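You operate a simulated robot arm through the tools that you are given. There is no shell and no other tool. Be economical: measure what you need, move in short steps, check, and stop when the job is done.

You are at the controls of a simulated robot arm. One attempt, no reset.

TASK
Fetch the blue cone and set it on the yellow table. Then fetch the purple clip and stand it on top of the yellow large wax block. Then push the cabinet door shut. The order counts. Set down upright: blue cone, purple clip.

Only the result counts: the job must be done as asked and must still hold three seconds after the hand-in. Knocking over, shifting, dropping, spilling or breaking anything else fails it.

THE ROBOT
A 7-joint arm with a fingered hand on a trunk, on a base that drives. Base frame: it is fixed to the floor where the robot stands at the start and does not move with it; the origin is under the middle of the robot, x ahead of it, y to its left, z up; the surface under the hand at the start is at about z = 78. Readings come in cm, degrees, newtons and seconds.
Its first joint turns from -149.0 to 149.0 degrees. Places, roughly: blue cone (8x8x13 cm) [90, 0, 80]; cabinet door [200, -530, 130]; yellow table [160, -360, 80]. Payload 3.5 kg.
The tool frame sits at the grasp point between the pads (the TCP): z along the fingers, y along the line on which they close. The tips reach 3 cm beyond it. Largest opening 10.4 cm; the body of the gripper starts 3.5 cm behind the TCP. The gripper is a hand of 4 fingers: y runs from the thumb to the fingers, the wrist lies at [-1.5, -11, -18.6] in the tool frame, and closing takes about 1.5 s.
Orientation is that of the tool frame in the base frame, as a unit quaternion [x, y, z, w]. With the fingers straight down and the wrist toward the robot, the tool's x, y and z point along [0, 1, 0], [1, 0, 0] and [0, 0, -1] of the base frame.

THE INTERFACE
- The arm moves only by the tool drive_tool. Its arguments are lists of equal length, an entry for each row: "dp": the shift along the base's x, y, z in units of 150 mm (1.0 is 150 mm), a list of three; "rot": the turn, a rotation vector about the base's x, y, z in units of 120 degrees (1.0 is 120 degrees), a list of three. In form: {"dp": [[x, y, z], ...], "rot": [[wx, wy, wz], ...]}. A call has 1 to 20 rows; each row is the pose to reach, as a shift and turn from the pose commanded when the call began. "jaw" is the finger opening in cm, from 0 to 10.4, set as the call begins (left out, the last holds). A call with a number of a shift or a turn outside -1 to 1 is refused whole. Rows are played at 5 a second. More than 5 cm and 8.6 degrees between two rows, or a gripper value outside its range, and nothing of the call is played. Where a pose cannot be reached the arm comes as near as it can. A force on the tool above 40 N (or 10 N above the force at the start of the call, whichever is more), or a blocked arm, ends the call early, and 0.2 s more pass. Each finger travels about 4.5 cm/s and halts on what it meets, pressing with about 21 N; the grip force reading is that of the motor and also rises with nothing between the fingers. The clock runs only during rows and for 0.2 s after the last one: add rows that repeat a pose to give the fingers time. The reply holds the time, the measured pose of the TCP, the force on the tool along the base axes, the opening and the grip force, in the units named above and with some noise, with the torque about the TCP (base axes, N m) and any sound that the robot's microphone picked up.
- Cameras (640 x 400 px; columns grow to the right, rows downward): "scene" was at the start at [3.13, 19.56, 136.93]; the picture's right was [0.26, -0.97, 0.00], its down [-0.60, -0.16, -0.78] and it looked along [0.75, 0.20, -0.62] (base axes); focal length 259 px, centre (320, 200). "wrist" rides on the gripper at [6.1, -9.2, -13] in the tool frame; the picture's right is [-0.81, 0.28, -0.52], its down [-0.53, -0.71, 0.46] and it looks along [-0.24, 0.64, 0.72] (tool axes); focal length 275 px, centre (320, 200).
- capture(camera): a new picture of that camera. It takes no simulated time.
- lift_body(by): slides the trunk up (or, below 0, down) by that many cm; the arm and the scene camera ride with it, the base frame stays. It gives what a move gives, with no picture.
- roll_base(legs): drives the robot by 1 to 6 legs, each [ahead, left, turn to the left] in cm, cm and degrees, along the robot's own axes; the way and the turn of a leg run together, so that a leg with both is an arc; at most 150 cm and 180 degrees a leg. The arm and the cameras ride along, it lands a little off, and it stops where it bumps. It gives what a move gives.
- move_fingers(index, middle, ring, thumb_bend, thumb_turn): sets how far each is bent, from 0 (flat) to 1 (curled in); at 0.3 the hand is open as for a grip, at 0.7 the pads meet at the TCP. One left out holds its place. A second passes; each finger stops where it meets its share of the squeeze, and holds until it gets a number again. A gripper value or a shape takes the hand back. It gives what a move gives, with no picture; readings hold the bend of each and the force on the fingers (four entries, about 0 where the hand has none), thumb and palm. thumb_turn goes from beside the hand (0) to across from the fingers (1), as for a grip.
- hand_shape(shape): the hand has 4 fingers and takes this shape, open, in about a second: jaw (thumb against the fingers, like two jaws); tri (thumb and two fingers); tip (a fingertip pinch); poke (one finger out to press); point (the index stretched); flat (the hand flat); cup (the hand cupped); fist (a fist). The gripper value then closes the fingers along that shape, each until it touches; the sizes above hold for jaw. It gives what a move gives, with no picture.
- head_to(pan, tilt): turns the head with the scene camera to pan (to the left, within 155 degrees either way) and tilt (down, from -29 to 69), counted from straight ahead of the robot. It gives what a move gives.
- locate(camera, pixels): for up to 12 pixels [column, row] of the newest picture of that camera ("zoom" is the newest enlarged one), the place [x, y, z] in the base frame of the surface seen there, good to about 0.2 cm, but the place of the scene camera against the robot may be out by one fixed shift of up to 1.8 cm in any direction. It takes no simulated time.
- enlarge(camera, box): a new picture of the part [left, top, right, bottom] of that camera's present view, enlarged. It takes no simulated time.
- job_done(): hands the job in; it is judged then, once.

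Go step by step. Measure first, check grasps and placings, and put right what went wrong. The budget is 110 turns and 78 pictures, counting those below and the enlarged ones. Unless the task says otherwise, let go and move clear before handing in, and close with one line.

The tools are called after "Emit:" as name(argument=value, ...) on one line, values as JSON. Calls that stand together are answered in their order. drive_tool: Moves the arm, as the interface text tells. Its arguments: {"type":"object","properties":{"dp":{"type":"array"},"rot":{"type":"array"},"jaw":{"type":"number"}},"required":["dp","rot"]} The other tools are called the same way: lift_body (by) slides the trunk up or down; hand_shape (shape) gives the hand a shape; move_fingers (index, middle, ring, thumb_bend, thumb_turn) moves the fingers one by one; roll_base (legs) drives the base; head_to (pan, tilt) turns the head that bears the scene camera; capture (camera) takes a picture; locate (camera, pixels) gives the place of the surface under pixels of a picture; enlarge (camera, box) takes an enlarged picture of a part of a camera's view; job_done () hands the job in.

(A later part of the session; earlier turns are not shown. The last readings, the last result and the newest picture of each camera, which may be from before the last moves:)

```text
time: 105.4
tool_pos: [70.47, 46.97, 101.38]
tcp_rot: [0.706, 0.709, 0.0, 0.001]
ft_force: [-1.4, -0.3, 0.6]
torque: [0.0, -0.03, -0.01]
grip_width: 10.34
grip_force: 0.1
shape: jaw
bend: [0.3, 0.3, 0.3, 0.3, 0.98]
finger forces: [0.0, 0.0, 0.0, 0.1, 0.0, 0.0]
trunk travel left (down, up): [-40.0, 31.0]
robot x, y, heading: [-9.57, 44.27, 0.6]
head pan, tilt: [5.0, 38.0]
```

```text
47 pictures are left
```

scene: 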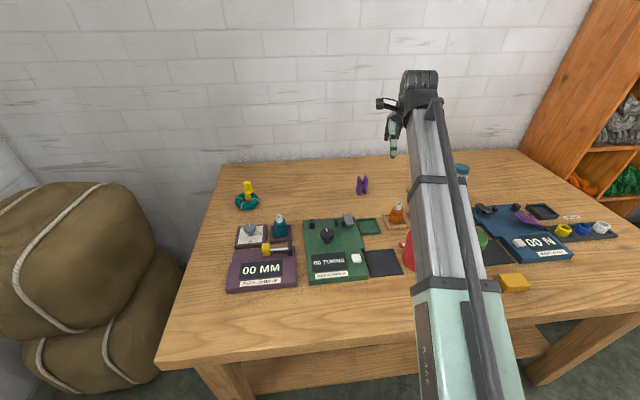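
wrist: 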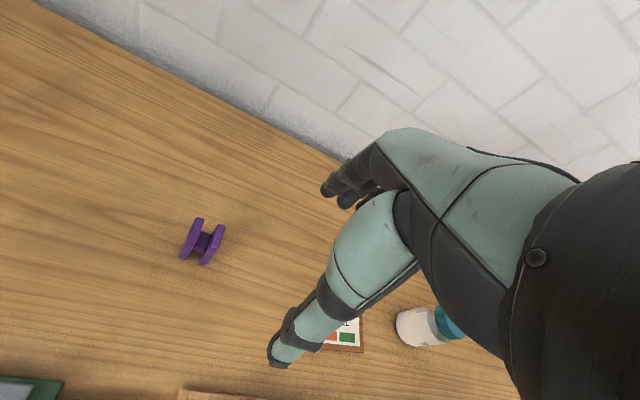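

The clip is at wrist (203,241). I enlarge it and the yellow block at scene (515,282) and measure both.

Emit:
enlarge(camera="wrist", box=[160, 200, 256, 260])

Emit:
locate(camera="zoom", pixels=[[250, 130], [150, 360], [400, 190], [285, 410], [290, 260], [320, 210], [230, 300], [200, 250], [360, 320], [420, 380]])

Emit:
enlarge(camera="scene", box=[470, 250, 566, 310])

Emit:
locate(camera="scene", pixels=[[515, 278], [502, 278], [525, 274], [528, 284], [505, 286], [516, 290], [540, 300], [450, 170], [245, 200], [248, 186]])

```text
6.67 times, centred on (208, 230) of wrist
```

zoom: 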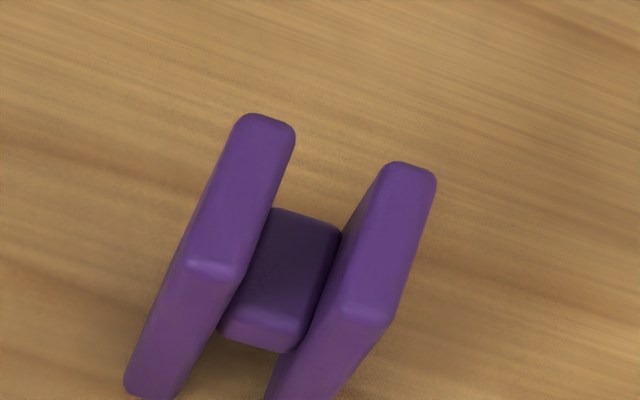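

```text
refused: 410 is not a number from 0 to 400
```

```text
6.67 times, centred on (518, 280) of scene
```

zoom: 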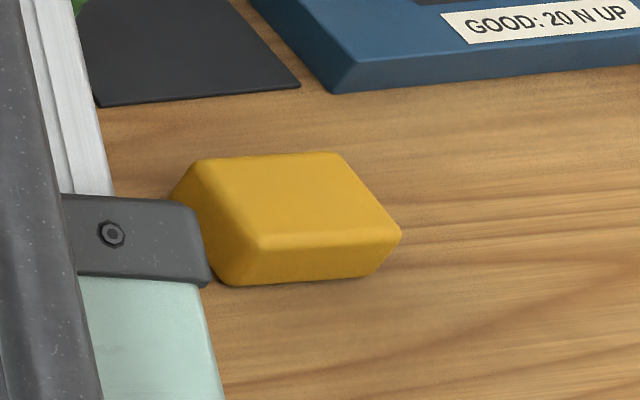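

```text
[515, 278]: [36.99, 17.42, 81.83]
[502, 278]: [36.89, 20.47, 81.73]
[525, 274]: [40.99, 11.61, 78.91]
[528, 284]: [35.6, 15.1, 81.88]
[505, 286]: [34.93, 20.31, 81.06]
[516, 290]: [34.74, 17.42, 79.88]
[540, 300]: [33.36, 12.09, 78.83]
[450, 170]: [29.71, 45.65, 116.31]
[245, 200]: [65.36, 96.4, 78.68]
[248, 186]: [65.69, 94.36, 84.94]
```

The yellow block tops at about z 81.8 around (37,17). I check the other yellow object at (248,190) and measure the clip.

Emit:
enlarge(camera="scene", box=[210, 160, 306, 220])

Emit:
locate(camera="wrist", pixels=[[198, 219], [191, 238], [221, 226], [215, 246], [204, 241], [182, 257], [203, 264], [207, 234], [199, 249], [230, 250], [198, 228], [218, 236]])

Emit:
enlarge(camera="wrist", box=[155, 210, 251, 270])

```text
6.67 times, centred on (258, 190) of scene
```

zoom: 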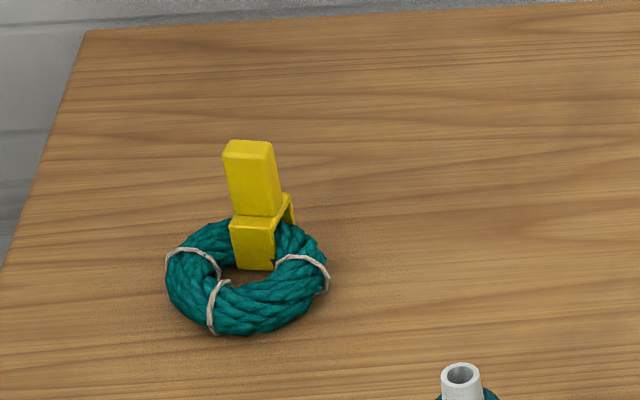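

```text
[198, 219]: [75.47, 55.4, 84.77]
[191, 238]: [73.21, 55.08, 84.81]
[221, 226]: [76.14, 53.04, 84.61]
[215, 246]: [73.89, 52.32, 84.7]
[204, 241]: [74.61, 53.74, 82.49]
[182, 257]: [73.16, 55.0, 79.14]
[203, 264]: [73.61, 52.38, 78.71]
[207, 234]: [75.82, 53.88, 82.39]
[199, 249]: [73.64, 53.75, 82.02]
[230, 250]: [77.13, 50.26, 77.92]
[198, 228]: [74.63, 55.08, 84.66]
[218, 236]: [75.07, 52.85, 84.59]
```

```text
6.67 times, centred on (203, 240) of wrist
```

zoom: 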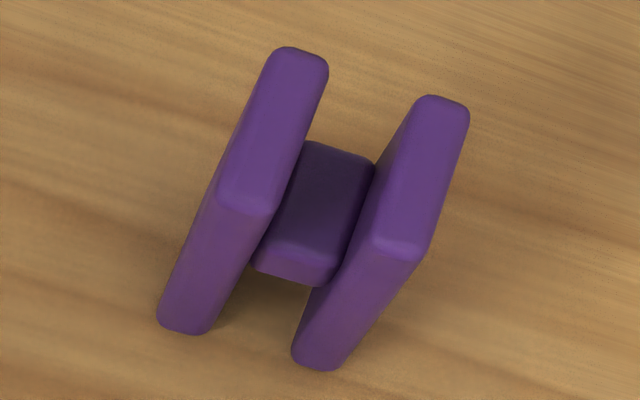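

The purple H-shaped piece is one candidate; there is another purple object on the blue "N" board at scene (526,217). I enlarge that to be certain which is the clip.

Emit:
enlarge(camera="scene", box=[464, 190, 624, 290])

Emit:
enlarge(camera="scene", box=[330, 160, 394, 200])

```text
4.00 times, centred on (544, 240) of scene
```

zoom: 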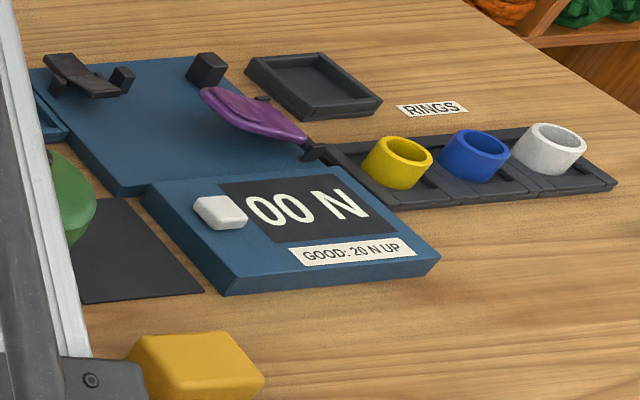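

```text
10.00 times, centred on (362, 180) of scene
```

zoom: 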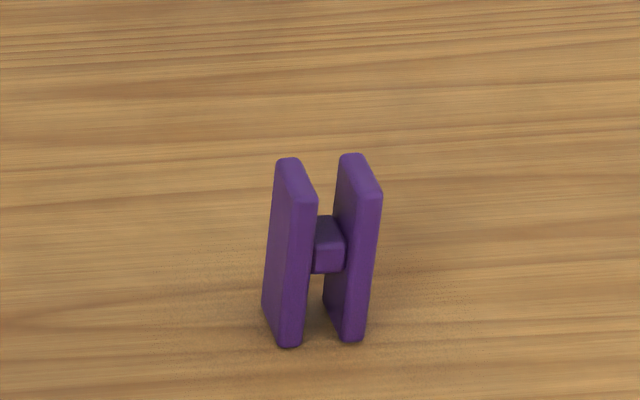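

The purple piece on the board belongs to the tester's lever; the free-standing H piece is the clip, centred at (74.7,53.85), plates turned about 12°. I turn the hand about +101° so it closes across the plates, over the clip.

Emit:
drive_tool(dp=[[0, 0, 0.1], [0, 0, 0.2], [0.05, 0.06, 0.2], [0.1, 0.14, 0.2], [0.14, 0.22, 0.2], [0.18, 0.3, 0.2], [0.22, 0.36, 0.2], [0.26, 0.42, 0.2], [0.28, 0.457, 0.2], [0.28, 0.457, 0.2], [0.28, 0.457, 0.2], [0.28, 0.457, 0.2], [0.28, 0.457, 0.2]], rot=[[0, 0, 0.07], [0, 0, 0.14], [0, 0, 0.21], [0, 0, 0.28], [0, 0, 0.35], [0, 0, 0.42], [0, 0, 0.49], [0, 0, 0.56], [0, 0, 0.63], [0, 0, 0.7], [0, 0, 0.77], [0, 0, 0.84], [0, 0, 0.84]])

Emit:
capture(camera="wrist")

Emit:
capture(camera="scene")

```text
time: 107.7
tool_pos: [74.82, 53.92, 104.5]
tcp_rot: [0.059, 0.998, 0.001, 0.001]
ft_force: [33.1, -18.8, 21.4]
torque: [0.48, 6.52, 4.77]
grip_width: 10.38
grip_force: 0.0
shape: jaw
bend: [0.3, 0.3, 0.3, 0.3, 0.98]
finger forces: [0.0, 0.0, 0.1, 0.0, 0.0, 0.0]
trunk travel left (down, up): [-40.0, 31.0]
robot x, y, heading: [-9.42, 44.46, 0.4]
head pan, tilt: [5.0, 38.0]
stopped in row 11: the force on the tool passed its limit at 149 N (the readings are from after the stop); the commanded pose is now the measured one
```

```text
40 pictures are left
```

wrist: 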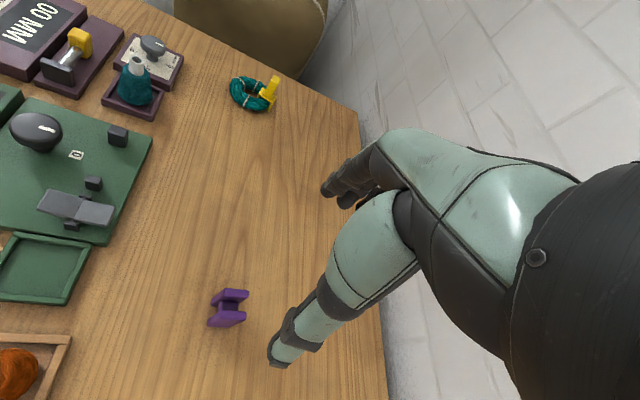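

```text
39 pictures are left
```

scene: 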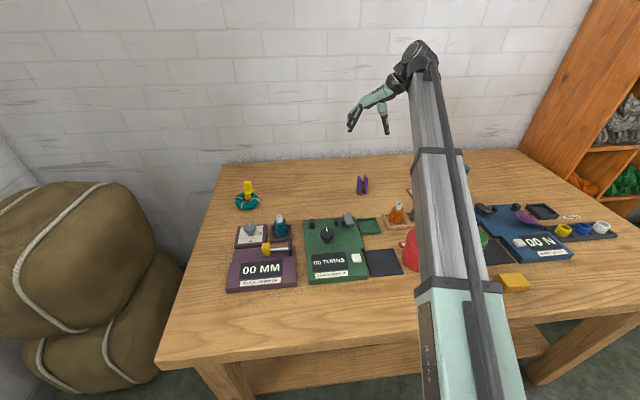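

The turn stopped at about 84° with a strong contact high up, though nothing on the table moved (clip still at wrist (228,307)). I back the turn off 17° and measure the wall and wrist link.

Emit:
drive_tool(dp=[[0, 0, 0], [0, 0, 0], [0, 0, 0]], rot=[[0, 0, -0.07], [0, 0, -0.14], [0, 0, -0.14]])

Emit:
locate(camera="scene", pixels=[[420, 50], [408, 65], [470, 80], [375, 98], [350, 125], [387, 130], [340, 100], [400, 150], [300, 350], [437, 55]])

Emit:
enlarge(camera="scene", box=[320, 20, 480, 120])

```text
time: 107.9
tool_pos: [74.88, 54.04, 104.36]
tcp_rot: [0.063, 0.998, 0.001, 0.001]
ft_force: [14.0, 7.4, 3.2]
torque: [-1.43, 2.25, 0.59]
grip_width: 10.39
grip_force: 0.0
shape: jaw
bend: [0.3, 0.3, 0.3, 0.3, 0.98]
finger forces: [0.0, 0.0, 0.0, 0.0, 0.0, 0.1]
trunk travel left (down, up): [-40.0, 31.0]
robot x, y, heading: [-9.28, 44.22, 0.2]
head pan, tilt: [5.0, 38.0]
stopped in row 1: the force on the tool passed its limit at 90 N (the readings are from after the stop); the commanded pose is now the measured one
```

```text
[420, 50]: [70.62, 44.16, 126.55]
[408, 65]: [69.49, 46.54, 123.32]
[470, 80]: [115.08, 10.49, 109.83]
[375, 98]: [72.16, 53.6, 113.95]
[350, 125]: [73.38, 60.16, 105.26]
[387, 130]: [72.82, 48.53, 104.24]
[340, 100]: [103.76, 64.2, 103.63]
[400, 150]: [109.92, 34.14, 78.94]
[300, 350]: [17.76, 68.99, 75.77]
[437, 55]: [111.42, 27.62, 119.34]
```

```text
4.00 times, centred on (400, 70) of scene
```

zoom: 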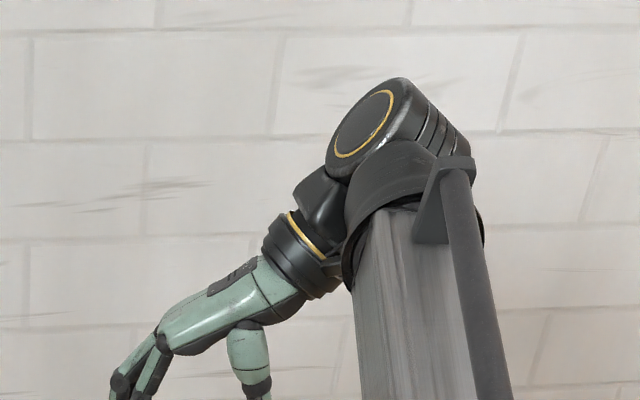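

The wall is 30 cm away, so this is the hand's base pressing against the forearm. I turn back in small steps to free it.

Emit:
drive_tool(dp=[[0, 0, 0], [0, 0, 0], [0, 0, 0], [0, 0, 0]], rot=[[0, 0, -0.03], [0, 0, -0.06], [0, 0, -0.09], [0, 0, -0.12]])

```text
time: 108.9
tool_pos: [74.92, 53.92, 104.35]
tcp_rot: [0.188, 0.982, 0.0, 0.0]
ft_force: [-0.2, -1.2, -0.7]
torque: [0.01, 0.02, -0.01]
grip_width: 10.35
grip_force: 0.1
shape: jaw
bend: [0.3, 0.3, 0.3, 0.3, 0.98]
finger forces: [0.0, 0.1, 0.1, 0.0, 0.0, 0.1]
trunk travel left (down, up): [-40.0, 31.0]
robot x, y, heading: [-9.4, 43.78, 0.4]
head pan, tilt: [5.0, 38.0]
```

Free again at yaw 68°. The limit depends on the bearing of the clip from the robot, so I strafe right to put the clip about 28° to the left, letting the hand reach yaw ~98°.

Emit:
roll_base(legs=[[0, -29.5, 0], [9, 0, 0]])

```text
time: 111.6
tool_pos: [83.88, 24.5, 104.36]
tcp_rot: [0.187, 0.982, 0.001, 0.0]
ft_force: [0.3, 0.1, -0.4]
torque: [-0.02, -0.02, -0.05]
grip_width: 10.37
grip_force: 0.1
shape: jaw
bend: [0.3, 0.3, 0.3, 0.3, 0.98]
finger forces: [0.0, 0.1, 0.0, 0.1, 0.0, 0.0]
trunk travel left (down, up): [-40.0, 31.0]
robot x, y, heading: [-0.47, 14.71, 0.2]
head pan, tilt: [5.0, 38.0]
```

Now I swing the hand left to over the clip in two parts while turning it another 27°.

Emit:
drive_tool(dp=[[-0.08, 0.25, 0], [-0.16, 0.5, 0], [-0.24, 0.75, 0], [-0.3, 0.97, 0]], rot=[[0, 0, 0.03], [0, 0, 0.06], [0, 0, 0.08], [0, 0, 0.1]])

Emit:
drive_tool(dp=[[-0.08, 0.25, 0], [-0.16, 0.5, 0], [-0.24, 0.75, 0], [-0.313, 0.985, 0], [-0.313, 0.985, 0], [-0.313, 0.985, 0]], rot=[[0, 0, 0.02], [0, 0, 0.04], [0, 0, 0.06], [0, 0, 0.08], [0, 0, 0.12], [0, 0, 0.14]])

Emit:
capture(camera="wrist")

```text
time: 112.6
tool_pos: [79.5, 39.05, 104.42]
tcp_rot: [0.084, 0.996, 0.001, 0.0]
ft_force: [0.2, -0.3, -0.1]
torque: [-0.01, 0.01, 0.01]
grip_width: 10.39
grip_force: 0.1
shape: jaw
bend: [0.3, 0.3, 0.3, 0.3, 0.98]
finger forces: [0.0, 0.0, 0.1, 0.0, 0.1, 0.0]
trunk travel left (down, up): [-40.0, 31.0]
robot x, y, heading: [-0.58, 14.79, 0.4]
head pan, tilt: [5.0, 38.0]
```

```text
time: 114.0
tool_pos: [74.71, 53.89, 104.42]
tcp_rot: [-0.062, 0.998, 0.001, 0.0]
ft_force: [-0.4, 0.0, 0.3]
torque: [-0.04, 0.01, -0.03]
grip_width: 10.37
grip_force: 0.1
shape: jaw
bend: [0.3, 0.3, 0.3, 0.3, 0.98]
finger forces: [0.0, 0.0, 0.0, 0.0, 0.0, 0.0]
trunk travel left (down, up): [-40.0, 31.0]
robot x, y, heading: [-0.78, 14.62, 0.4]
head pan, tilt: [5.0, 38.0]
```

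```text
37 pictures are left
```

wrist: 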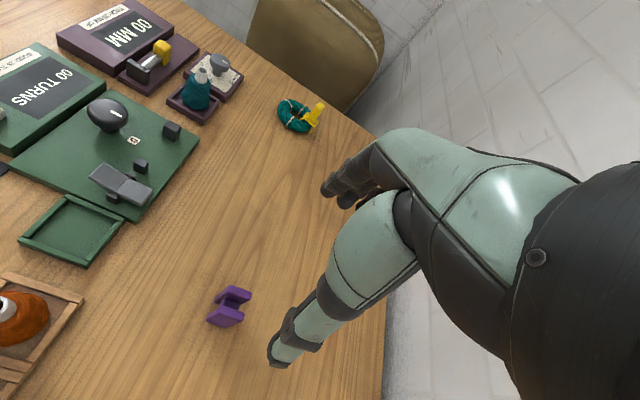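

Yaw is now 97° and no contact. I re-measure the clip at (230,305).

Emit:
locate(camera="wrist", pixels=[[225, 289], [246, 293], [214, 315], [238, 318], [231, 305], [230, 290], [225, 317], [60, 300], [20, 310]])

Emit:
enlarge(camera="wrist", box=[180, 275, 276, 335])

```text
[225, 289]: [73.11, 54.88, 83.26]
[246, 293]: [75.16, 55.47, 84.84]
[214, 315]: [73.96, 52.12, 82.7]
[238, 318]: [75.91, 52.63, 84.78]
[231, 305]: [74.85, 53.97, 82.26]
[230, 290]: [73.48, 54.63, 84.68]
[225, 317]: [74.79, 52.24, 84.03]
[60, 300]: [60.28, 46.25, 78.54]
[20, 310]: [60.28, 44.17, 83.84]
```

```text
6.67 times, centred on (228, 305) of wrist
```

zoom: 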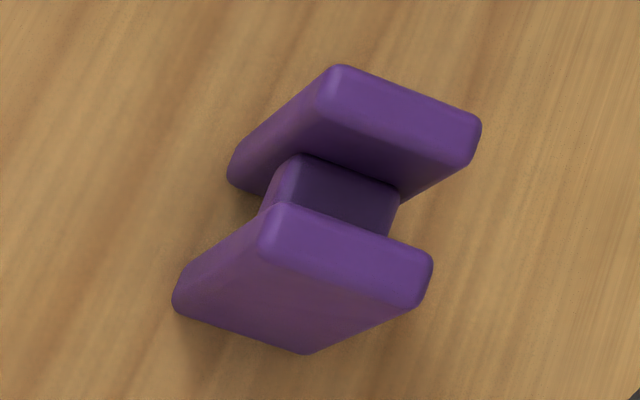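

I take precise corners of the plate tops from the zoom.

Emit:
locate(camera="zoom", pixels=[[345, 80], [468, 130], [330, 105], [455, 155], [285, 215], [420, 268], [275, 245], [408, 298], [345, 180]])

```text
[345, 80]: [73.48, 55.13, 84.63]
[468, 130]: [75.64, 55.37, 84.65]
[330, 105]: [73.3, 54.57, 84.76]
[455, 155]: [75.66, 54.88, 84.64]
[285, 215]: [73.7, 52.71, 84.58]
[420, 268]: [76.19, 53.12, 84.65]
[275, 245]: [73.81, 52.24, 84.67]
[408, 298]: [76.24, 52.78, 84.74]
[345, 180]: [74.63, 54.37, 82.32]
```

Clip centre (74.75,53.85) matches the tool, plates within 2° of the hand. I descend 21.9 cm straight down.

Emit:
drive_tool(dp=[[0, 0, -0.3], [0, 0, -0.6], [0, 0, -0.85], [0, 0, -0.85]], rot=[[0, 0, 0], [0, 0, 0], [0, 0, 0], [0, 0, 0]])

Emit:
drive_tool(dp=[[0, 0, -0.2], [0, 0, -0.4], [0, 0, -0.55], [0, 0, -0.61], [0, 0, -0.61]], rot=[[0, 0, 0], [0, 0, 0], [0, 0, 0], [0, 0, 0], [0, 0, 0]])

Emit:
capture(camera="wrist")

```text
time: 115.0
tool_pos: [74.82, 53.88, 91.54]
tcp_rot: [-0.063, 0.998, 0.001, 0.001]
ft_force: [-0.3, 0.6, 0.1]
torque: [-0.01, -0.02, 0.03]
grip_width: 10.38
grip_force: 0.0
shape: jaw
bend: [0.3, 0.3, 0.3, 0.3, 0.98]
finger forces: [0.0, 0.1, 0.0, 0.0, 0.1, 0.0]
trunk travel left (down, up): [-40.0, 31.0]
robot x, y, heading: [-0.73, 14.62, 0.1]
head pan, tilt: [5.0, 38.0]
```

```text
time: 116.2
tool_pos: [74.74, 53.86, 82.54]
tcp_rot: [-0.063, 0.998, 0.001, 0.001]
ft_force: [0.4, 0.5, 0.4]
torque: [0.0, 0.01, 0.01]
grip_width: 10.39
grip_force: 0.0
shape: jaw
bend: [0.3, 0.3, 0.3, 0.3, 0.98]
finger forces: [0.0, 0.0, 0.0, 0.0, 0.0, 0.0]
trunk travel left (down, up): [-40.0, 31.0]
robot x, y, heading: [-0.39, 14.79, 0.2]
head pan, tilt: [5.0, 38.0]
```

```text
35 pictures are left
```

wrist: 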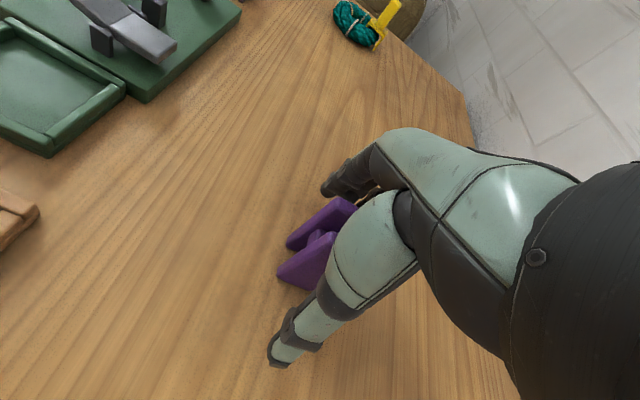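

The clip stands between thumb and fingers. I close the hand.

Emit:
drive_tool(dp=[[0, 0, 0], [0, 0, 0], [0, 0, 0], [0, 0, 0], [0, 0, 0], [0, 0, 0], [0, 0, 0], [0, 0, 0], [0, 0, 0]], rot=[[0, 0, 0], [0, 0, 0], [0, 0, 0], [0, 0, 0], [0, 0, 0], [0, 0, 0], [0, 0, 0], [0, 0, 0], [0, 0, 0]], jaw=2.0)

Emit:
capture(camera="wrist")

```text
time: 118.2
tool_pos: [74.85, 53.8, 82.64]
tcp_rot: [-0.062, 0.998, 0.0, 0.001]
ft_force: [0.1, 0.5, -0.2]
torque: [0.0, 0.0, 0.0]
grip_width: 2.95
grip_force: 21.2
shape: jaw
bend: [0.74, 0.53, 0.59, 0.75, 1.0]
finger forces: [11.8, 6.3, 0.0, 0.0, 18.0, 0.0]
trunk travel left (down, up): [-40.0, 31.0]
robot x, y, heading: [-0.44, 14.78, 0.4]
head pan, tilt: [5.0, 38.0]
```

```text
34 pictures are left
```

wrist: 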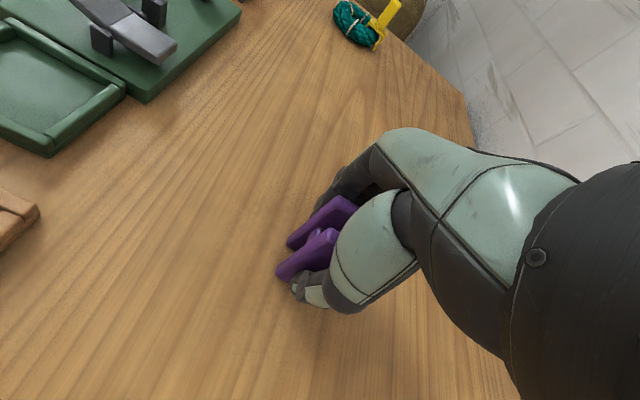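

Clip gripped at 2.95 cm with 21 N. I lift it 18 cm and check it stays level in the hand.

Emit:
drive_tool(dp=[[0, 0, 0.1], [0, 0, 0.3], [0, 0, 0.6], [0, 0, 0.9], [0, 0, 1]], rot=[[0, 0, 0], [0, 0, 0], [0, 0, 0], [0, 0, 0], [0, 0, 0]])

Emit:
capture(camera="wrist")

```text
time: 119.4
tool_pos: [74.65, 53.76, 97.65]
tcp_rot: [-0.062, 0.998, 0.001, 0.0]
ft_force: [-0.2, 0.5, 0.0]
torque: [0.01, 0.01, 0.0]
grip_width: 2.95
grip_force: 20.6
shape: jaw
bend: [0.74, 0.53, 0.59, 0.75, 1.0]
finger forces: [11.8, 6.2, 0.0, 0.1, 18.0, 0.0]
trunk travel left (down, up): [-40.0, 31.0]
robot x, y, heading: [-0.23, 15.0, 0.3]
head pan, tilt: [5.0, 38.0]
```

```text
33 pictures are left
```

wrist: 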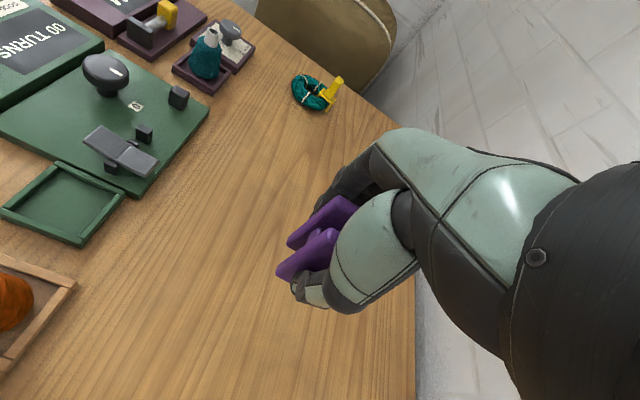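

The clip is held securely and upright. I raise it, turn the hand back to yaw 0 and bring it in front of the robot.

Emit:
drive_tool(dp=[[0, 0, 0.15], [0, -0.08, 0.3], [0, -0.16, 0.4], [0, -0.24, 0.4], [0, -0.32, 0.4], [0, -0.4, 0.4], [0, -0.5, 0.4], [0, -0.6, 0.4], [0, -0.7, 0.4], [0, -0.8, 0.4], [0, -0.9, 0.4], [0, -1, 0.4]], rot=[[0, 0, -0.067], [0, 0, -0.134], [0, 0, -0.201], [0, 0, -0.268], [0, 0, -0.335], [0, 0, -0.402], [0, 0, -0.469], [0, 0, -0.536], [0, 0, -0.603], [0, 0, -0.67], [0, 0, -0.737], [0, 0, -0.804]])

Emit:
drive_tool(dp=[[0, -0.25, 0], [0, -0.5, 0], [0, -0.75, 0], [0, -1, 0]], rot=[[0, 0, 0], [0, 0, 0], [0, 0, 0], [0, 0, 0]])

Emit:
roll_base(legs=[[-48, 0, 0]])

Emit:
capture(camera="wrist")

```text
time: 122.0
tool_pos: [74.7, 38.85, 103.6]
tcp_rot: [0.703, 0.711, 0.0, 0.0]
ft_force: [0.6, 0.9, -0.9]
torque: [-0.01, -0.02, 0.02]
grip_width: 2.97
grip_force: 20.9
shape: jaw
bend: [0.74, 0.53, 0.59, 0.75, 1.0]
finger forces: [11.7, 6.1, 0.0, 0.0, 18.0, 0.0]
trunk travel left (down, up): [-40.0, 31.0]
robot x, y, heading: [-0.82, 14.96, 0.4]
head pan, tilt: [5.0, 38.0]
```

```text
time: 123.0
tool_pos: [74.65, 23.82, 103.45]
tcp_rot: [0.702, 0.712, 0.0, 0.001]
ft_force: [0.0, -0.2, -0.3]
torque: [-0.02, -0.03, 0.02]
grip_width: 2.96
grip_force: 20.7
shape: jaw
bend: [0.74, 0.53, 0.59, 0.75, 1.0]
finger forces: [11.8, 6.2, 0.0, 0.1, 18.0, 0.0]
trunk travel left (down, up): [-40.0, 31.0]
robot x, y, heading: [-0.48, 14.66, 0.2]
head pan, tilt: [5.0, 38.0]
```

```text
time: 125.9
tool_pos: [26.46, 23.61, 103.52]
tcp_rot: [0.703, 0.711, 0.0, 0.0]
ft_force: [0.5, 0.7, -0.3]
torque: [0.0, 0.0, 0.01]
grip_width: 2.96
grip_force: 21.2
shape: jaw
bend: [0.74, 0.53, 0.59, 0.75, 1.0]
finger forces: [11.7, 6.2, 0.0, 0.0, 18.0, 0.0]
trunk travel left (down, up): [-40.0, 31.0]
robot x, y, heading: [-48.73, 14.46, -0.1]
head pan, tilt: [5.0, 38.0]
```

```text
32 pictures are left
```

wrist: 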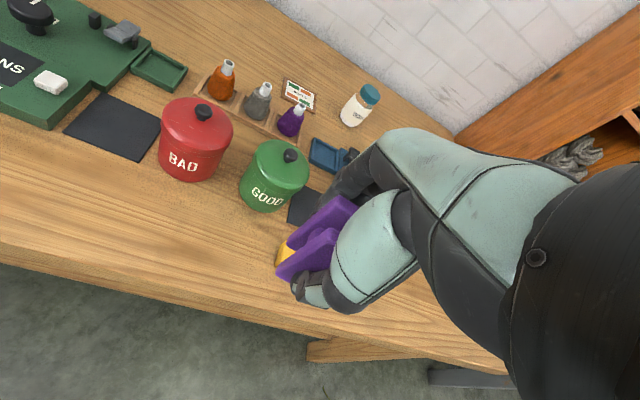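

The block is just visible behind the clip at (284,255). I shift the hand right 12 cm to see it unobstructed.

Emit:
drive_tool(dp=[[-0.1, -0.28, 0.05], [-0.15, -0.56, 0.1], [-0.2, -0.8, 0.1]], rot=[[0, 0, 0], [0, 0, 0], [0, 0, 0]])

Emit:
capture(camera="wrist")

```text
time: 126.7
tool_pos: [23.45, 11.47, 105.07]
tcp_rot: [0.702, 0.712, 0.0, 0.001]
ft_force: [0.7, -0.2, -0.5]
torque: [0.02, 0.0, -0.04]
grip_width: 2.94
grip_force: 21.5
shape: jaw
bend: [0.74, 0.54, 0.59, 0.75, 1.0]
finger forces: [11.8, 6.1, 0.1, 0.0, 17.9, 0.1]
trunk travel left (down, up): [-40.0, 31.0]
robot x, y, heading: [-48.86, 14.47, 0.6]
head pan, tilt: [5.0, 38.0]
```

```text
31 pictures are left
```

wrist: 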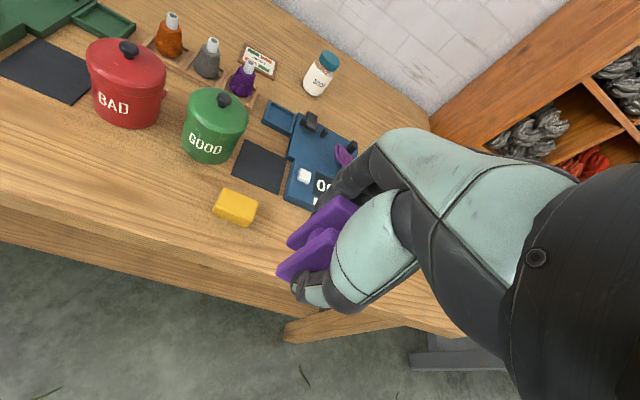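

The block is in plain view at (235,207). I enlarge it and measure its top corners, the clip bottom and the green pot.

Emit:
enlarge(camera="wrist", box=[195, 180, 275, 230])

Emit:
locate(camera="wrist", pixels=[[225, 190], [255, 203], [245, 220], [215, 209], [235, 205], [220, 160], [200, 158], [240, 100], [278, 280], [290, 240], [320, 240], [265, 215]])

```text
8.00 times, centred on (235, 205) of wrist
```

zoom: 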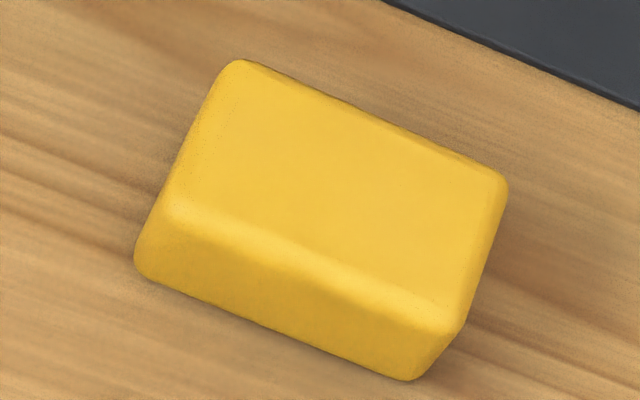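

```text
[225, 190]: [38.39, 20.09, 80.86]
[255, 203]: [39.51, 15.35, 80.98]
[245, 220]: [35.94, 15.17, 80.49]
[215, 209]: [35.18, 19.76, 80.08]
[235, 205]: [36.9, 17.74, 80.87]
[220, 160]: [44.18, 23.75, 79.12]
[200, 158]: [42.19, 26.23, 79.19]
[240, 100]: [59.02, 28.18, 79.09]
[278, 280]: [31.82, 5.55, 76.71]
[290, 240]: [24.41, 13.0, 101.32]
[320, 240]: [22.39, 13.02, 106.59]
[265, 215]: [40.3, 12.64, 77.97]
```

I pin down the flat top of the block from the zoom.

Emit:
locate(camera="zoom", pixels=[[235, 80], [490, 185], [440, 315], [180, 205], [330, 195], [205, 140], [465, 250], [360, 125], [310, 260]])

Emit:
enlarge(camera="wrist", box=[250, 180, 378, 300])

```text
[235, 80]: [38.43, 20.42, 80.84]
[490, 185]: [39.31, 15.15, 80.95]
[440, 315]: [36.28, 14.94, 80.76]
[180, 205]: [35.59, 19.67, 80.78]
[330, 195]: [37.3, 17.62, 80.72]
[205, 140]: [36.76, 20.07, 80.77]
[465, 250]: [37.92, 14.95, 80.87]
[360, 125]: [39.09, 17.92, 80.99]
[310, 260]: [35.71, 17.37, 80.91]
```

```text
3.33 times, centred on (314, 240) of wrist
```

zoom: 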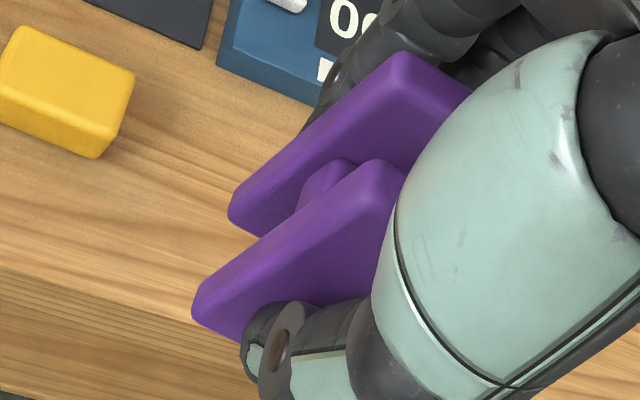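

Block top centre is (37.4,17.5), z 80.9, short axis at yaw about 9°. I check the clip's position in the hand from this zoom.

Emit:
locate(camera="zoom", pixels=[[205, 290], [200, 310], [232, 330], [236, 210], [240, 225], [265, 232], [360, 175], [390, 75], [320, 190], [300, 150], [280, 250]])

```text
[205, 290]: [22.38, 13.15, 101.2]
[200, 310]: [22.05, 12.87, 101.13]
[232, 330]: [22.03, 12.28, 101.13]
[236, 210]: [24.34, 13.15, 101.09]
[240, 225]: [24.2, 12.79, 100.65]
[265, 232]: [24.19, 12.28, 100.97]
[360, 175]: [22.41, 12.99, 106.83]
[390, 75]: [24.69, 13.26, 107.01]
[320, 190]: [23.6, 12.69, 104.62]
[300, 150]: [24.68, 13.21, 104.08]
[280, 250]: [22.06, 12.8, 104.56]
```

The clip sits centred on the TCP (within 0.2 cm), bottom 4.75 cm below it. I check the green pot's extent for finger clearance.

Emit:
locate(camera="wrist", pixels=[[205, 155], [190, 140], [225, 155], [240, 140], [224, 99], [246, 115], [215, 130], [300, 180]])

```text
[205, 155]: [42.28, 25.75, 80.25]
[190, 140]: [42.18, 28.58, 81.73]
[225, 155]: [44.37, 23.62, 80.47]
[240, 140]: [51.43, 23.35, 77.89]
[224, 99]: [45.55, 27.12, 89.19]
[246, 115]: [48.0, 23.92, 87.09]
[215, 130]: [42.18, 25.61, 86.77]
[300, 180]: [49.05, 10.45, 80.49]
```

Pot surface stays about 4 cm from the fingers. I move over the block at height, with +8.3° turn.

Emit:
drive_tool(dp=[[0.25, 0.1, 0], [0.5, 0.2, 0], [0.75, 0.3, 0], [0.93, 0.389, 0], [0.93, 0.389, -0.3], [0.93, 0.389, -0.6], [0.93, 0.389, -0.9], [0.93, 0.389, -1], [0.93, 0.389, -1]], rot=[[0, 0, 0.02], [0, 0, 0.04], [0, 0, 0.06], [0, 0, 0.069], [0, 0, 0.069], [0, 0, 0.069], [0, 0, 0.069], [0, 0, 0.069], [0, 0, 0.069]])

Emit:
capture(camera="wrist")

Emit:
enlarge(camera="scene", box=[256, 100, 512, 260])

```text
time: 128.7
tool_pos: [37.53, 17.52, 90.05]
tcp_rot: [0.649, 0.761, 0.002, 0.0]
ft_force: [-0.1, -0.1, 0.7]
torque: [0.0, -0.03, -0.02]
grip_width: 2.95
grip_force: 21.3
shape: jaw
bend: [0.74, 0.54, 0.59, 0.75, 1.0]
finger forces: [11.7, 6.3, 0.0, 0.0, 18.0, 0.1]
trunk travel left (down, up): [-40.0, 31.0]
robot x, y, heading: [-48.57, 14.55, 0.4]
head pan, tilt: [5.0, 38.0]
```

```text
28 pictures are left
```

wrist: 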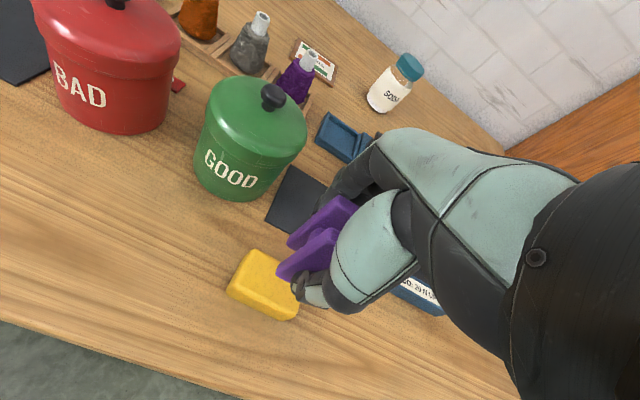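

```text
2.50 times, centred on (384, 180) of scene
```

zoom: 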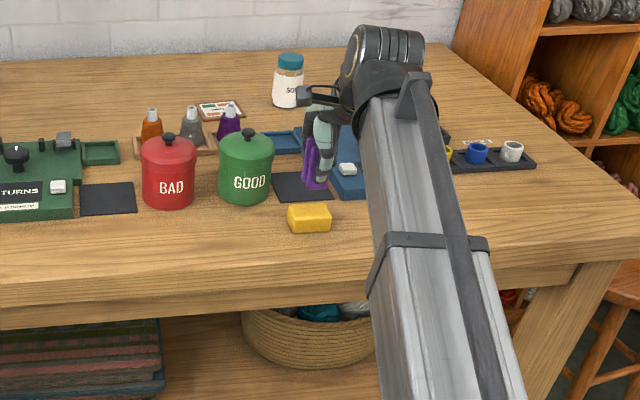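

The clip hangs over the block. I verify relative alignment in the wrist view before lowering.

Emit:
enlarge(camera="wrist", box=[215, 195, 375, 325])

Emit:
locate(camera="wrist", pixels=[[248, 253], [232, 283], [290, 306], [265, 258], [258, 275], [278, 272], [280, 281], [290, 283], [288, 240], [291, 246], [300, 300]])

```text
3.08 times, centred on (295, 260) of wrist
```

zoom: 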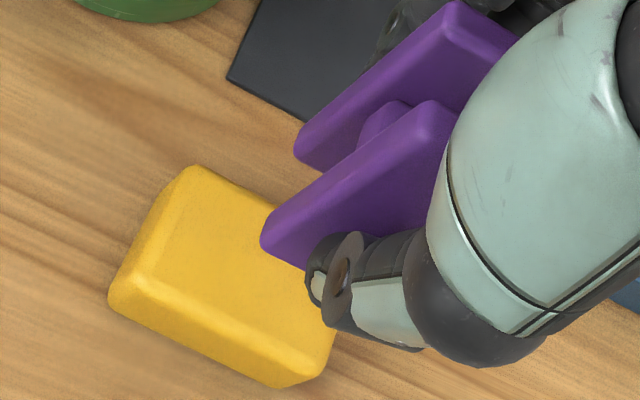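

```text
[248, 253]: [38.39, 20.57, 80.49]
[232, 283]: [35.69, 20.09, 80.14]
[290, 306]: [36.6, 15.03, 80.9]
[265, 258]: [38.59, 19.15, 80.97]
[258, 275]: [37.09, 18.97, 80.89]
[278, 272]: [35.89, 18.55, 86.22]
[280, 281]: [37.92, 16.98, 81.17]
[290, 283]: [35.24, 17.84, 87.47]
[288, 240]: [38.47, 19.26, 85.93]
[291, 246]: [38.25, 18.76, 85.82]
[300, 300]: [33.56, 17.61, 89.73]
```

Clip's left edge is at y≈18.95 so its centre is near y 17.5, matching the block. I lower 3.9 cm, then creep to contact.

Emit:
drive_tool(dp=[[-0.005, 0, -0.1], [-0.005, 0, -0.2], [-0.005, 0, -0.255], [-0.005, 0, -0.255]], rot=[[0, 0, 0], [0, 0, 0], [0, 0, 0], [0, 0, 0]])

Emit:
drive_tool(dp=[[0, 0, -0.013], [0, 0, -0.026], [0, 0, -0.026]], rot=[[0, 0, 0], [0, 0, 0], [0, 0, 0]])

```text
time: 129.7
tool_pos: [37.43, 17.57, 86.12]
tcp_rot: [0.649, 0.761, 0.0, 0.0]
ft_force: [0.2, 0.3, -1.2]
torque: [0.01, -0.02, 0.0]
grip_width: 2.94
grip_force: 21.1
shape: jaw
bend: [0.74, 0.54, 0.59, 0.75, 1.0]
finger forces: [11.7, 6.1, 0.0, 0.0, 18.0, 0.0]
trunk travel left (down, up): [-40.0, 31.0]
robot x, y, heading: [-48.94, 14.44, 0.5]
head pan, tilt: [5.0, 38.0]
```

```text
time: 130.5
tool_pos: [37.42, 17.41, 85.79]
tcp_rot: [0.649, 0.761, 0.001, 0.0]
ft_force: [0.2, -0.2, -0.7]
torque: [0.02, 0.03, 0.0]
grip_width: 2.94
grip_force: 20.9
shape: jaw
bend: [0.74, 0.54, 0.59, 0.75, 1.0]
finger forces: [11.8, 6.1, 0.0, 0.0, 18.1, 0.0]
trunk travel left (down, up): [-40.0, 31.0]
robot x, y, heading: [-48.62, 14.59, 0.2]
head pan, tilt: [5.0, 38.0]
```

No contact yet (force -0.7 N). I creep 1 mm at a time.

Emit:
drive_tool(dp=[[0, 0, -0.007], [0, 0, -0.007]], rot=[[0, 0, 0], [0, 0, 0]])

Emit:
drive_tool(dp=[[0, 0, -0.007], [0, 0, -0.007]], rot=[[0, 0, 0], [0, 0, 0]])

Emit:
enlarge(camera="wrist", box=[215, 195, 375, 325])

```text
time: 131.1
tool_pos: [37.54, 17.53, 85.6]
tcp_rot: [0.649, 0.76, 0.001, 0.001]
ft_force: [-0.6, 0.6, 0.1]
torque: [-0.03, -0.01, 0.01]
grip_width: 2.96
grip_force: 20.6
shape: jaw
bend: [0.74, 0.54, 0.59, 0.75, 1.0]
finger forces: [11.8, 6.1, 0.0, 0.1, 18.0, 0.0]
trunk travel left (down, up): [-40.0, 31.0]
robot x, y, heading: [-48.57, 14.86, 0.3]
head pan, tilt: [5.0, 38.0]
```

```text
time: 131.7
tool_pos: [37.53, 17.43, 85.46]
tcp_rot: [0.649, 0.761, 0.001, 0.001]
ft_force: [0.0, 0.7, -0.4]
torque: [0.01, 0.0, 0.0]
grip_width: 2.95
grip_force: 20.7
shape: jaw
bend: [0.74, 0.54, 0.59, 0.75, 1.0]
finger forces: [11.8, 6.1, 0.0, 0.0, 18.1, 0.0]
trunk travel left (down, up): [-40.0, 31.0]
robot x, y, heading: [-48.44, 14.58, 0.2]
head pan, tilt: [5.0, 38.0]
```

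```text
3.08 times, centred on (295, 260) of wrist
```

zoom: 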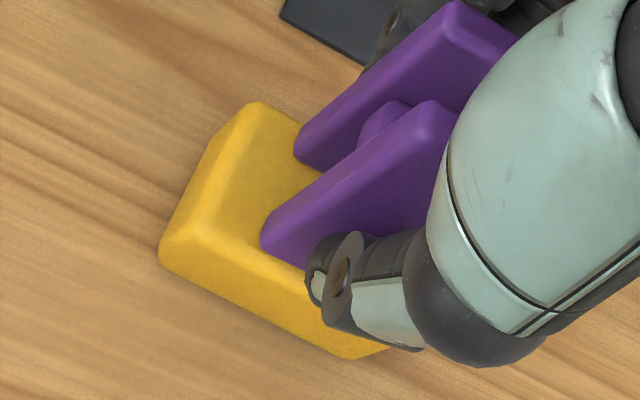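

The clip sits almost on the block, well centred. I continue creeping.

Emit:
drive_tool(dp=[[0, 0, -0.008], [0, 0, -0.008]], rot=[[0, 0, 0], [0, 0, 0]])

Emit:
drive_tool(dp=[[0, 0, -0.007], [0, 0, -0.007]], rot=[[0, 0, 0], [0, 0, 0]])

```text
time: 132.3
tool_pos: [37.43, 17.37, 85.53]
tcp_rot: [0.65, 0.76, 0.0, 0.001]
ft_force: [-0.4, -0.5, 2.5]
torque: [0.02, -0.09, 0.01]
grip_width: 2.95
grip_force: 21.0
shape: jaw
bend: [0.74, 0.54, 0.59, 0.75, 1.0]
finger forces: [12.1, 6.3, 0.0, 0.1, 18.2, 0.0]
trunk travel left (down, up): [-40.0, 31.0]
robot x, y, heading: [-48.87, 14.54, -0.0]
head pan, tilt: [5.0, 38.0]
```

```text
time: 132.9
tool_pos: [37.41, 17.35, 85.47]
tcp_rot: [0.649, 0.761, 0.002, 0.001]
ft_force: [0.3, 0.2, 8.2]
torque: [0.0, -0.09, 0.05]
grip_width: 2.95
grip_force: 21.3
shape: jaw
bend: [0.74, 0.53, 0.59, 0.75, 1.0]
finger forces: [12.5, 7.0, 0.0, 0.1, 19.2, 0.1]
trunk travel left (down, up): [-40.0, 31.0]
robot x, y, heading: [-48.76, 14.73, 0.3]
head pan, tilt: [5.0, 38.0]
```

Solid contact (8 N). I ease off half a millimetre and open slowly to 3.6, then 6 cm.

Emit:
drive_tool(dp=[[0, 0, 0.006], [0, 0, 0.006]], rot=[[0, 0, 0], [0, 0, 0]])

Emit:
drive_tool(dp=[[0, 0, 0], [0, 0, 0], [0, 0, 0]], rot=[[0, 0, 0], [0, 0, 0], [0, 0, 0]], jaw=3.6)

Emit:
drive_tool(dp=[[0, 0, 0], [0, 0, 0], [0, 0, 0], [0, 0, 0]], rot=[[0, 0, 0], [0, 0, 0], [0, 0, 0], [0, 0, 0]], jaw=6.5)

Emit:
enlarge(camera="wrist", box=[215, 195, 375, 325])

```text
time: 133.5
tool_pos: [37.42, 17.4, 85.42]
tcp_rot: [0.65, 0.76, 0.001, 0.0]
ft_force: [0.4, -0.1, 6.6]
torque: [0.06, -0.11, 0.03]
grip_width: 2.98
grip_force: 20.6
shape: jaw
bend: [0.74, 0.53, 0.59, 0.75, 1.0]
finger forces: [12.3, 6.9, 0.0, 0.0, 19.0, 0.0]
trunk travel left (down, up): [-40.0, 31.0]
robot x, y, heading: [-49.01, 14.51, 0.4]
head pan, tilt: [5.0, 38.0]
```

```text
time: 134.3
tool_pos: [37.48, 17.4, 85.33]
tcp_rot: [0.65, 0.76, 0.001, 0.0]
ft_force: [0.4, 0.1, -0.7]
torque: [0.02, 0.01, 0.0]
grip_width: 3.58
grip_force: 0.1
shape: jaw
bend: [0.74, 0.51, 0.49, 0.73, 1.0]
finger forces: [0.0, 0.0, 0.0, 0.1, 0.0, 0.0]
trunk travel left (down, up): [-40.0, 31.0]
robot x, y, heading: [-48.39, 14.62, 0.3]
head pan, tilt: [5.0, 38.0]
```

```text
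time: 135.3
tool_pos: [37.58, 17.31, 85.43]
tcp_rot: [0.65, 0.76, 0.0, 0.001]
ft_force: [-0.5, 0.0, 0.7]
torque: [-0.01, -0.02, 0.02]
grip_width: 6.45
grip_force: 0.0
shape: jaw
bend: [0.28, 0.4, 0.36, 0.63, 1.0]
finger forces: [0.0, 0.0, 0.0, 0.0, 0.0, 0.0]
trunk travel left (down, up): [-40.0, 31.0]
robot x, y, heading: [-48.1, 14.66, 0.4]
head pan, tilt: [5.0, 38.0]
```

```text
3.08 times, centred on (295, 260) of wrist
```

zoom: 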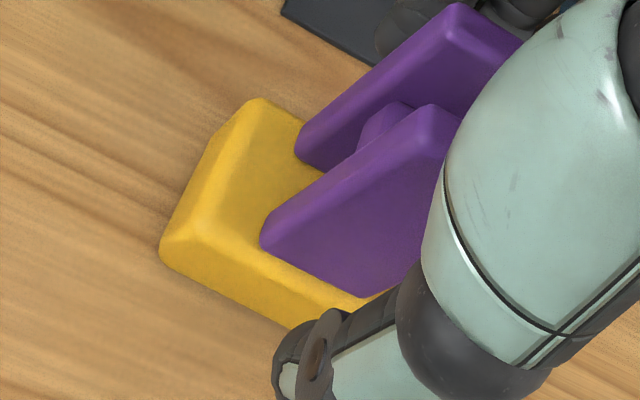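

The clip stands free on the block. I raise straight up and check.

Emit:
drive_tool(dp=[[0, 0, 0.06], [0, 0, 0.15], [0, 0, 0.3], [0, 0, 0.5], [0, 0, 0.75], [0, 0, 1]], rot=[[0, 0, 0], [0, 0, 0], [0, 0, 0], [0, 0, 0], [0, 0, 0], [0, 0, 0]])

Emit:
enlarge(camera="wrist", box=[160, 150, 400, 400])

Emit:
enlarge(camera="scene", box=[320, 130, 448, 210])

```text
time: 136.7
tool_pos: [37.51, 17.4, 100.49]
tcp_rot: [0.649, 0.761, 0.001, 0.001]
ft_force: [-0.6, -0.9, 0.0]
torque: [0.02, -0.02, 0.01]
grip_width: 6.44
grip_force: 0.1
shape: jaw
bend: [0.28, 0.4, 0.36, 0.63, 1.0]
finger forces: [0.0, 0.1, 0.0, 0.1, 0.1, 0.0]
trunk travel left (down, up): [-40.0, 31.0]
robot x, y, heading: [-48.29, 14.87, 0.3]
head pan, tilt: [5.0, 38.0]
```

```text
1.60 times, centred on (280, 275) of wrist
```

zoom: 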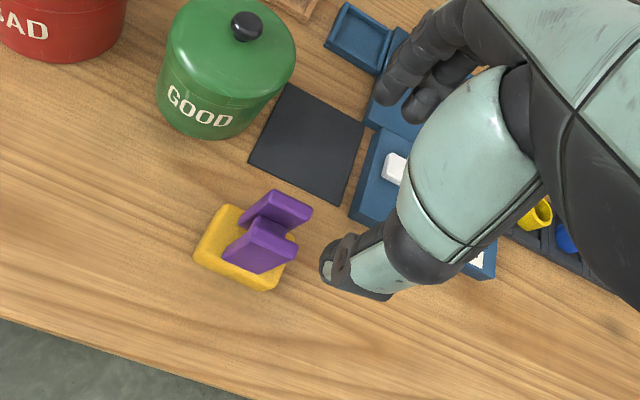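

```text
5.00 times, centred on (384, 170) of scene
```

zoom: 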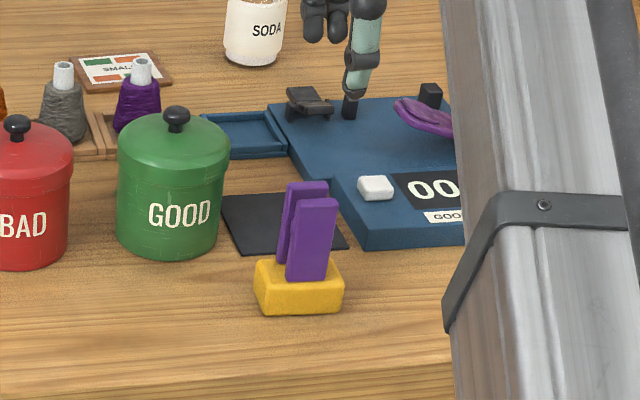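

The clip stands upright on the yellow block, nothing else disturbed. Now the door: I retract the arm, back off and drive toward the cabinet, stopping short to look.

Emit:
drive_tool(dp=[[-0.2, 0, 0.25], [-0.4, 0, 0.5], [-0.65, 0, 0.7], [-0.9, 0, 0.9], [-1, 0, 1]], rot=[[0, 0, 0], [0, 0, 0], [0, 0, 0], [0, 0, 0], [0, 0, 0]])

Emit:
roll_base(legs=[[-30, 0, 0], [0, 0, -76.1], [146, 0, 0], [146, 0, 0], [146, 0, 0], [147, 0, 0]])

Emit:
head_to(pan=80, tilt=10)

Emit:
capture(camera="scene")

```text
time: 137.9
tool_pos: [22.47, 17.43, 115.51]
tcp_rot: [0.65, 0.76, 0.0, 0.002]
ft_force: [-0.5, 0.6, 0.0]
torque: [-0.01, 0.02, -0.02]
grip_width: 6.46
grip_force: 0.1
shape: jaw
bend: [0.28, 0.4, 0.36, 0.63, 1.0]
finger forces: [0.0, 0.0, 0.0, 0.0, 0.1, 0.1]
trunk travel left (down, up): [-40.0, 31.0]
robot x, y, heading: [-48.52, 14.93, 0.3]
head pan, tilt: [5.0, 38.0]
```

```text
time: 170.5
tool_pos: [74.82, -620.01, 115.38]
tcp_rot: [0.983, 0.183, 0.001, 0.0]
ft_force: [-0.9, 0.8, 0.0]
torque: [0.02, 0.0, 0.02]
grip_width: 6.47
grip_force: 0.1
shape: jaw
bend: [0.28, 0.4, 0.36, 0.63, 1.0]
finger forces: [0.0, 0.1, 0.0, 0.1, 0.0, 0.0]
trunk travel left (down, up): [-40.0, 31.0]
robot x, y, heading: [57.39, -551.26, -77.6]
head pan, tilt: [5.0, 38.0]
```

```text
time: 172.0
tool_pos: [75.02, -619.99, 115.47]
tcp_rot: [0.983, 0.184, 0.0, 0.001]
ft_force: [0.6, 0.6, 0.7]
torque: [0.01, 0.01, 0.02]
grip_width: 6.48
grip_force: 0.0
shape: jaw
bend: [0.28, 0.4, 0.36, 0.63, 1.0]
finger forces: [0.0, 0.0, 0.0, 0.1, 0.0, 0.0]
trunk travel left (down, up): [-40.0, 31.0]
robot x, y, heading: [57.11, -551.19, -77.5]
head pan, tilt: [80.0, 10.0]
```

```text
21 pictures are left
```

scene: 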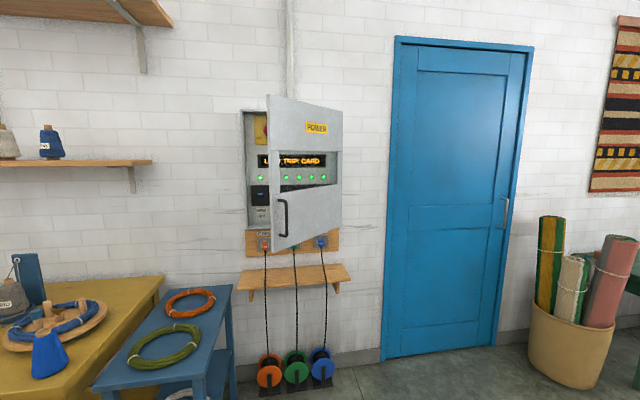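

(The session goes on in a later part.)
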